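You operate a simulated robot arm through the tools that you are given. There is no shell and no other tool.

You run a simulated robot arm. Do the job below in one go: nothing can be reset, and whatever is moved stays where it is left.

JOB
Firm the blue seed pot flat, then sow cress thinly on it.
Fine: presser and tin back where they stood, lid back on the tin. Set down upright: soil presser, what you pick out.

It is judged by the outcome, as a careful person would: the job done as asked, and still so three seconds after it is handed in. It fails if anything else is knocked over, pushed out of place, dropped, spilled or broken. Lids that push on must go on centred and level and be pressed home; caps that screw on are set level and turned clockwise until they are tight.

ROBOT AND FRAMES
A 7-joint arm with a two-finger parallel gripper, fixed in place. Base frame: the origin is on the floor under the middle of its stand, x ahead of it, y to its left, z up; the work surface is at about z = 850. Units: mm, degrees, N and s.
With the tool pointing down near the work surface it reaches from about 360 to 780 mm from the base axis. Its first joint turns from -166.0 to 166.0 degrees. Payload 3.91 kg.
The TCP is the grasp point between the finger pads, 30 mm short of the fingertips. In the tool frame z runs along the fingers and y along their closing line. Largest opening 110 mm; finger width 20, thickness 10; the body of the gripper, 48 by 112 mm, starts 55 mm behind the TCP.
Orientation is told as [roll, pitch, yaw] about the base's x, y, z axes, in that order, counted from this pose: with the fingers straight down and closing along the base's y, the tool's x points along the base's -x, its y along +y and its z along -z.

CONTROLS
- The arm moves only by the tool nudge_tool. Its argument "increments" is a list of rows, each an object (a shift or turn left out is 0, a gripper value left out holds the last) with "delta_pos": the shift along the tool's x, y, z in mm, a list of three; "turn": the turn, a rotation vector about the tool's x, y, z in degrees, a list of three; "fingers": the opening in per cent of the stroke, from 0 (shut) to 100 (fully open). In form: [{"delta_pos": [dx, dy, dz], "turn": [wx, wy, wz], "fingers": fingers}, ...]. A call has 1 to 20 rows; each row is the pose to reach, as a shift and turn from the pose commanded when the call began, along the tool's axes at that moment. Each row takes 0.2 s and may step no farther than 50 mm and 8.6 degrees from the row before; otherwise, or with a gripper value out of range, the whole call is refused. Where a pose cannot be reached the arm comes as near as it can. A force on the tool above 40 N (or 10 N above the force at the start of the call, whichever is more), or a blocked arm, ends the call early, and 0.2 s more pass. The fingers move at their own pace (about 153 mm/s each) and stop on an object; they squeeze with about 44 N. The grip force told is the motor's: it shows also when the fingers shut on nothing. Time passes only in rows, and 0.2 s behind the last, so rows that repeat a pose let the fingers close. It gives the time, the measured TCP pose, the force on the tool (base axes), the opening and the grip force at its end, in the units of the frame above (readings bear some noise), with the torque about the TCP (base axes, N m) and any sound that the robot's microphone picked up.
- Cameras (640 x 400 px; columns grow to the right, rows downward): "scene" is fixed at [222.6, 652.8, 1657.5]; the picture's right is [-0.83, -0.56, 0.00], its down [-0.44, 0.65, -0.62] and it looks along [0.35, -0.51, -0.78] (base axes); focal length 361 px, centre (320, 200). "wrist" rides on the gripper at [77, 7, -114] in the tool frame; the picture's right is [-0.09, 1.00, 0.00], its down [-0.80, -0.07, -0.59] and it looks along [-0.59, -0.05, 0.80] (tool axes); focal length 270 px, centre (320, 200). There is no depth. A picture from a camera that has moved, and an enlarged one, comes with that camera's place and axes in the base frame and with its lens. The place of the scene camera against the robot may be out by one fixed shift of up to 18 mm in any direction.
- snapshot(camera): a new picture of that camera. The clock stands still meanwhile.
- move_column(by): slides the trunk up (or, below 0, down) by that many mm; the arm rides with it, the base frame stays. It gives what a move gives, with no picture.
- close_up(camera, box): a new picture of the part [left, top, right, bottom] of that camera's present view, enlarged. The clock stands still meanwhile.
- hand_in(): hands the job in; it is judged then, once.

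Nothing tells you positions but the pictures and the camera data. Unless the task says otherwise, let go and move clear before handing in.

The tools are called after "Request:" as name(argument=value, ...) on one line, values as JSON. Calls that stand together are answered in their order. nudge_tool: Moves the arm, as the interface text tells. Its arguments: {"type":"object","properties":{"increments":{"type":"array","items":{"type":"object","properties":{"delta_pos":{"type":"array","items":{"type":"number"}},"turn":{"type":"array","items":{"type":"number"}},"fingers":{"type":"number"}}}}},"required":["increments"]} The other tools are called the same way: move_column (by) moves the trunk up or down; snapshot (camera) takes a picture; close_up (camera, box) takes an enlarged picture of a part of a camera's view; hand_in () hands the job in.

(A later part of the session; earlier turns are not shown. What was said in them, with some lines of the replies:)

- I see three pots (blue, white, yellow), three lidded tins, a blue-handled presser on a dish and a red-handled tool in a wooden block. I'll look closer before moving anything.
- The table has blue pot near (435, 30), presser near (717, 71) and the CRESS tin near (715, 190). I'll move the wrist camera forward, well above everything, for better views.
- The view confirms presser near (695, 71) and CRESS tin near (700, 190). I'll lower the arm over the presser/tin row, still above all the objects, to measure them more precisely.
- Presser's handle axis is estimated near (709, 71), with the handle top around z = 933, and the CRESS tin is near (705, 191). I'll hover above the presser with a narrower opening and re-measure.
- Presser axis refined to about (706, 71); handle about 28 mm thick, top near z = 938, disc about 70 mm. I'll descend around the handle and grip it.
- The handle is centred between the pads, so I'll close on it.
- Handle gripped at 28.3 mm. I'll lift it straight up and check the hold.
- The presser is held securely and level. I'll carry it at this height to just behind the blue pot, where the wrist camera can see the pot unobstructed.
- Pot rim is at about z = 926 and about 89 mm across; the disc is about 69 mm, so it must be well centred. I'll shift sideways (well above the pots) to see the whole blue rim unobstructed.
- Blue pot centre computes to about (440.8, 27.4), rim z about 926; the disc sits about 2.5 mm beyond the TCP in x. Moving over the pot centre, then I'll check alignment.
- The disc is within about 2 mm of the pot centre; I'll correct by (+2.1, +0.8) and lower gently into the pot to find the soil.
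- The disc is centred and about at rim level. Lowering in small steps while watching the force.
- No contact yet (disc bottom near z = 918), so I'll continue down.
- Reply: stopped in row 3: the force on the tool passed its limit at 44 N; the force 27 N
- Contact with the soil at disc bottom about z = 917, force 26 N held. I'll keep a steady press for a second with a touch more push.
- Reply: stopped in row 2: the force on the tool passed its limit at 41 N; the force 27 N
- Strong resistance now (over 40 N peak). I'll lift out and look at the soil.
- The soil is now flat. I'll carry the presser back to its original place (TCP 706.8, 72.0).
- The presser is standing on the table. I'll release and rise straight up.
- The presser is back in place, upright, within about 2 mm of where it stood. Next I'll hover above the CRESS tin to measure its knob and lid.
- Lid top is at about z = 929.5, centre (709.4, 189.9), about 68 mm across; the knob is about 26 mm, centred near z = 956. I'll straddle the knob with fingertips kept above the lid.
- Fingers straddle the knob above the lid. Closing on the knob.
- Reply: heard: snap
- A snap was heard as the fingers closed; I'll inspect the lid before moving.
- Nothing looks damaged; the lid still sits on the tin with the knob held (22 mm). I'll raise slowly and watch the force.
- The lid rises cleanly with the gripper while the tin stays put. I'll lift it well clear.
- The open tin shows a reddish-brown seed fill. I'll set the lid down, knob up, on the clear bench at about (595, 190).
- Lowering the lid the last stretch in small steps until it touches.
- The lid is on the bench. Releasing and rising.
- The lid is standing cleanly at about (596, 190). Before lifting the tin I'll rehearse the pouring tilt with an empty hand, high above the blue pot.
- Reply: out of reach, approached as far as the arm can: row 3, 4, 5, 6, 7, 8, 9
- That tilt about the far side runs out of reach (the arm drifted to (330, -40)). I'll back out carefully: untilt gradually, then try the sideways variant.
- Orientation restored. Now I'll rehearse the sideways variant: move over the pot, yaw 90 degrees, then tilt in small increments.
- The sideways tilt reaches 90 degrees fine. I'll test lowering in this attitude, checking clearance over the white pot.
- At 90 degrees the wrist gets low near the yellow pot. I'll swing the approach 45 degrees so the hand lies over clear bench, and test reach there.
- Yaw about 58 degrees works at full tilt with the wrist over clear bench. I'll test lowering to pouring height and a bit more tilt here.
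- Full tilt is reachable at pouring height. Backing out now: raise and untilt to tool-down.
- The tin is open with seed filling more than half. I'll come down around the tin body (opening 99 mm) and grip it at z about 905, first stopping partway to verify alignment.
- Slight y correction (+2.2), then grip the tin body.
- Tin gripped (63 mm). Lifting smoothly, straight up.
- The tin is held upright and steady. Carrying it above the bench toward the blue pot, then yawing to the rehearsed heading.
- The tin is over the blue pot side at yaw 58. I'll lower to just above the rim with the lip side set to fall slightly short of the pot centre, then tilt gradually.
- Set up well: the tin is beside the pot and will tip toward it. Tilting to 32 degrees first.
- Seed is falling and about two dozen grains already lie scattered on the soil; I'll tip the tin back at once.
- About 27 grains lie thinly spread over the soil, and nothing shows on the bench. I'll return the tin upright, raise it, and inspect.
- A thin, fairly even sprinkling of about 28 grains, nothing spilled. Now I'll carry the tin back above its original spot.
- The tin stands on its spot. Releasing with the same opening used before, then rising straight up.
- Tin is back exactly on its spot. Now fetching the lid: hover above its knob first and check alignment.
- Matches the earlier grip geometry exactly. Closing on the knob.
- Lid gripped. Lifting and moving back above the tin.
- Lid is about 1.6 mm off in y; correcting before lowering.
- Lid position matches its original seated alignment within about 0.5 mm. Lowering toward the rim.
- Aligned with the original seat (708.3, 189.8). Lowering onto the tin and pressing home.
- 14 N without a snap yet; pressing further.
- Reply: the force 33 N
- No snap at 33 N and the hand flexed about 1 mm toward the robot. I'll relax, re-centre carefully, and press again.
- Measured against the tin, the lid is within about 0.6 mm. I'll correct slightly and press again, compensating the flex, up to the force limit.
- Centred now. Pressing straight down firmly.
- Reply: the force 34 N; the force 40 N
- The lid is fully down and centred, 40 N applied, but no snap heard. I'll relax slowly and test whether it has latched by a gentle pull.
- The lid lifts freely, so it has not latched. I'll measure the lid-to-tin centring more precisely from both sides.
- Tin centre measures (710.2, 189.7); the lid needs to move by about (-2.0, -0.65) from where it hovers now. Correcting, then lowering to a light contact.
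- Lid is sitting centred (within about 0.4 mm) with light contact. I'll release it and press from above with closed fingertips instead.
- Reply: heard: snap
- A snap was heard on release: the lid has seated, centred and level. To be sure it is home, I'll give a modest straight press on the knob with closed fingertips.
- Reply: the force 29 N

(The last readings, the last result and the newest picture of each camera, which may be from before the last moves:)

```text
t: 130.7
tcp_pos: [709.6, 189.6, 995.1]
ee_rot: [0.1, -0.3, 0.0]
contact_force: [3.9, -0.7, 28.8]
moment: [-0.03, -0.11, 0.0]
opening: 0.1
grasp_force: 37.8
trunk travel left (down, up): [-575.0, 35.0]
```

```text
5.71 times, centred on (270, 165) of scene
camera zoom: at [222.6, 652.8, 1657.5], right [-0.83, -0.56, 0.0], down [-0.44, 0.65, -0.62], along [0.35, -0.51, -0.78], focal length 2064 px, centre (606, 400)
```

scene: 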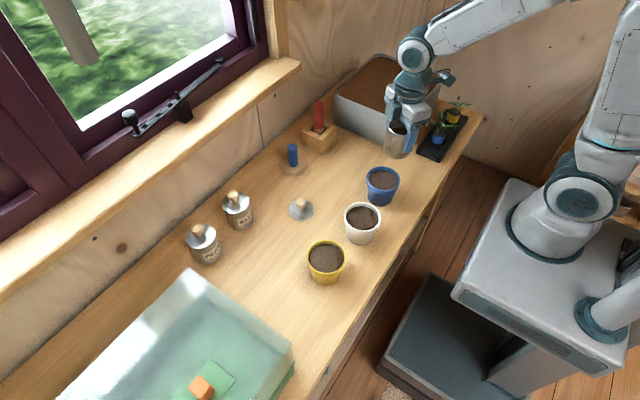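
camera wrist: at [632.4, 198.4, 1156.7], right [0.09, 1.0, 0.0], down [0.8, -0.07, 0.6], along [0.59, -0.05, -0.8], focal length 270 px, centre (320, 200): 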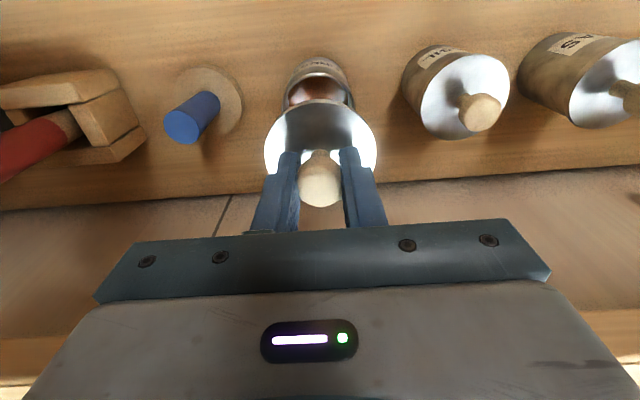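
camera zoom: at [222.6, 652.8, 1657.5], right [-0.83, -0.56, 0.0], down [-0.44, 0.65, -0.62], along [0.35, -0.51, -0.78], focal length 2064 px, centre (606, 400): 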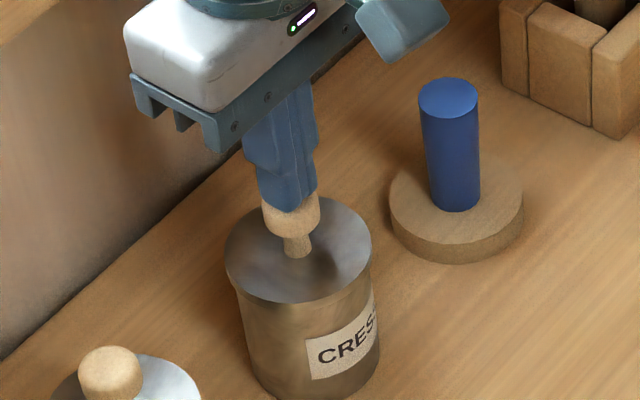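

Pressed with about 29 N; the lid doesn't move any further, so it is home. Lifting straight off and moving clear.

Request:
nudge_tool(increments=[{"delta_pos": [0, 0, -3]}, {"delta_pos": [0, 0, -8]}, {"delta_pos": [0, 0, -25]}, {"delta_pos": [0, 0, -60]}, {"delta_pos": [0, 0, -100]}, {"delta_pos": [0, 0, -140]}, {"delta_pos": [0, 0, -140]}])

Request:
nudge_tool(increments=[{"delta_pos": [40, 0, -20]}, {"delta_pos": [85, 0, -30]}, {"delta_pos": [130, 0, -40]}, {"delta_pos": [175, 0, -50]}, {"delta_pos": [220, 0, -60]}, {"delta_pos": [260, 0, -70]}, {"delta_pos": [300, 0, -80]}, {"delta_pos": [300, 0, -80], "fingers": 60}])

Request:
snapshot(camera="scene")

Request:
snapshot(camera="wrist")

Request:
close_up(camera="scene", box=[220, 120, 340, 220])

Request:
close_up(camera="scene", box=[300, 130, 440, 290])

```text
t: 132.3
tcp_pos: [712.1, 192.9, 1131.3]
ee_rot: [0.1, 0.1, 0.0]
contact_force: [0.5, 0.2, 0.6]
moment: [-0.02, -0.01, -0.02]
opening: 0.0
grasp_force: 37.4
trunk travel left (down, up): [-575.0, 35.0]
```

```text
t: 134.1
tcp_pos: [410.5, 190.1, 1211.2]
ee_rot: [-0.1, 0.1, 0.0]
contact_force: [0.3, -0.1, -0.3]
moment: [0.01, 0.01, 0.02]
opening: 66.3
grasp_force: 0.0
trunk travel left (down, up): [-575.0, 35.0]
```

```text
taken
```

scene: 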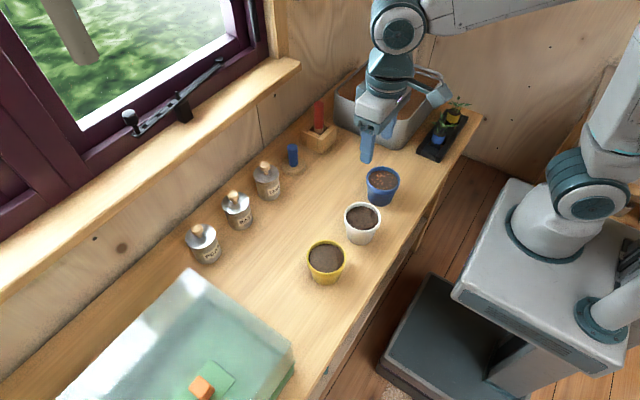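

```text
taken
camera wrist: at [332.1, 197.3, 1324.8], right [0.09, 1.0, 0.0], down [0.8, -0.07, 0.59], along [0.59, -0.05, -0.8], focal length 270 px, centre (320, 200)
```

wrist: 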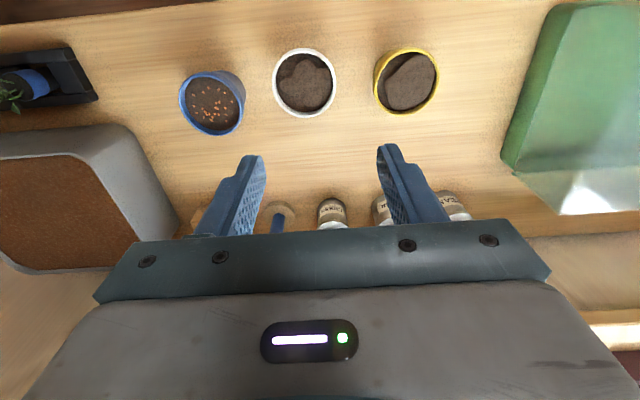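

```text
4.00 times, centred on (280, 170) of scene
camera zoom: at [222.6, 652.8, 1657.5], right [-0.83, -0.56, 0.0], down [-0.44, 0.65, -0.62], along [0.35, -0.51, -0.78], focal length 1445 px, centre (480, 320)
```

zoom: 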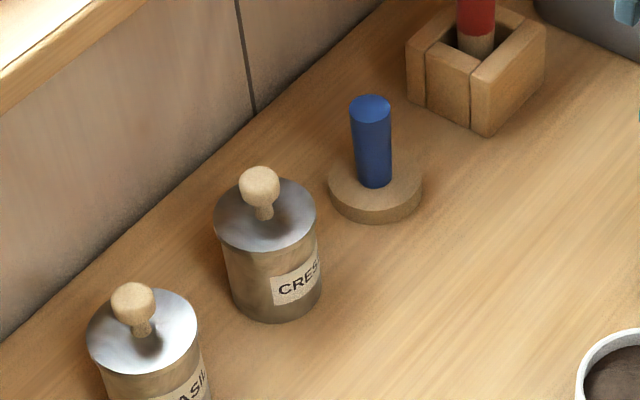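

```text
2.50 times, centred on (370, 210) of scene
camera zoom: at [222.6, 652.8, 1657.5], right [-0.83, -0.56, 0.0], down [-0.44, 0.65, -0.62], along [0.35, -0.51, -0.78], focal length 903 px, centre (195, 175)
```

zoom: 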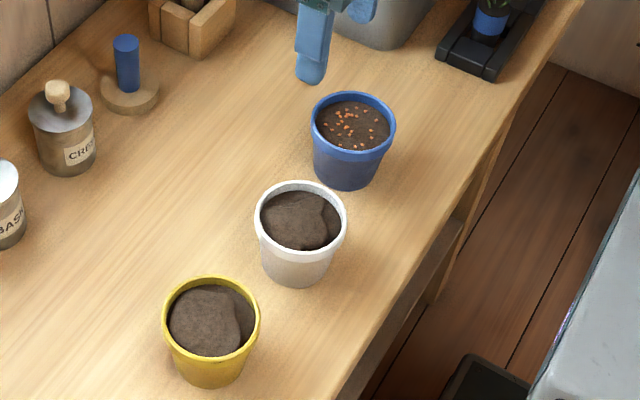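

Everything checks out. The blue pot is firmed flat and thinly sown. The presser and CRESS tin stand upright in their places with the lid snapped on. The other pots and tins are undisturbed, nothing is spilled, and the arm is clear. Handing in.

Request:
hand_in()

```text
The job is handed in.
```

The blue pot is firmed flat and thinly sown with cress, about 28 grains spread over the soil. They lie a little denser on one side. The job is handed in, and I haven't seen the verdict.

- **Presser:** it stands upright about 2 mm from where it started.
- **CRESS tin:** it is back upright within about 1 mm of its spot.
- **Lid:** my early presses with the knob gripped, up to 40 N, didn't latch it. It snapped on when I re-centred it and let go. A further press of about 29 N on the knob didn't move it.
- **Everything else:** the other pots and tins look undisturbed, with no seed on the bench, and the arm is clear.
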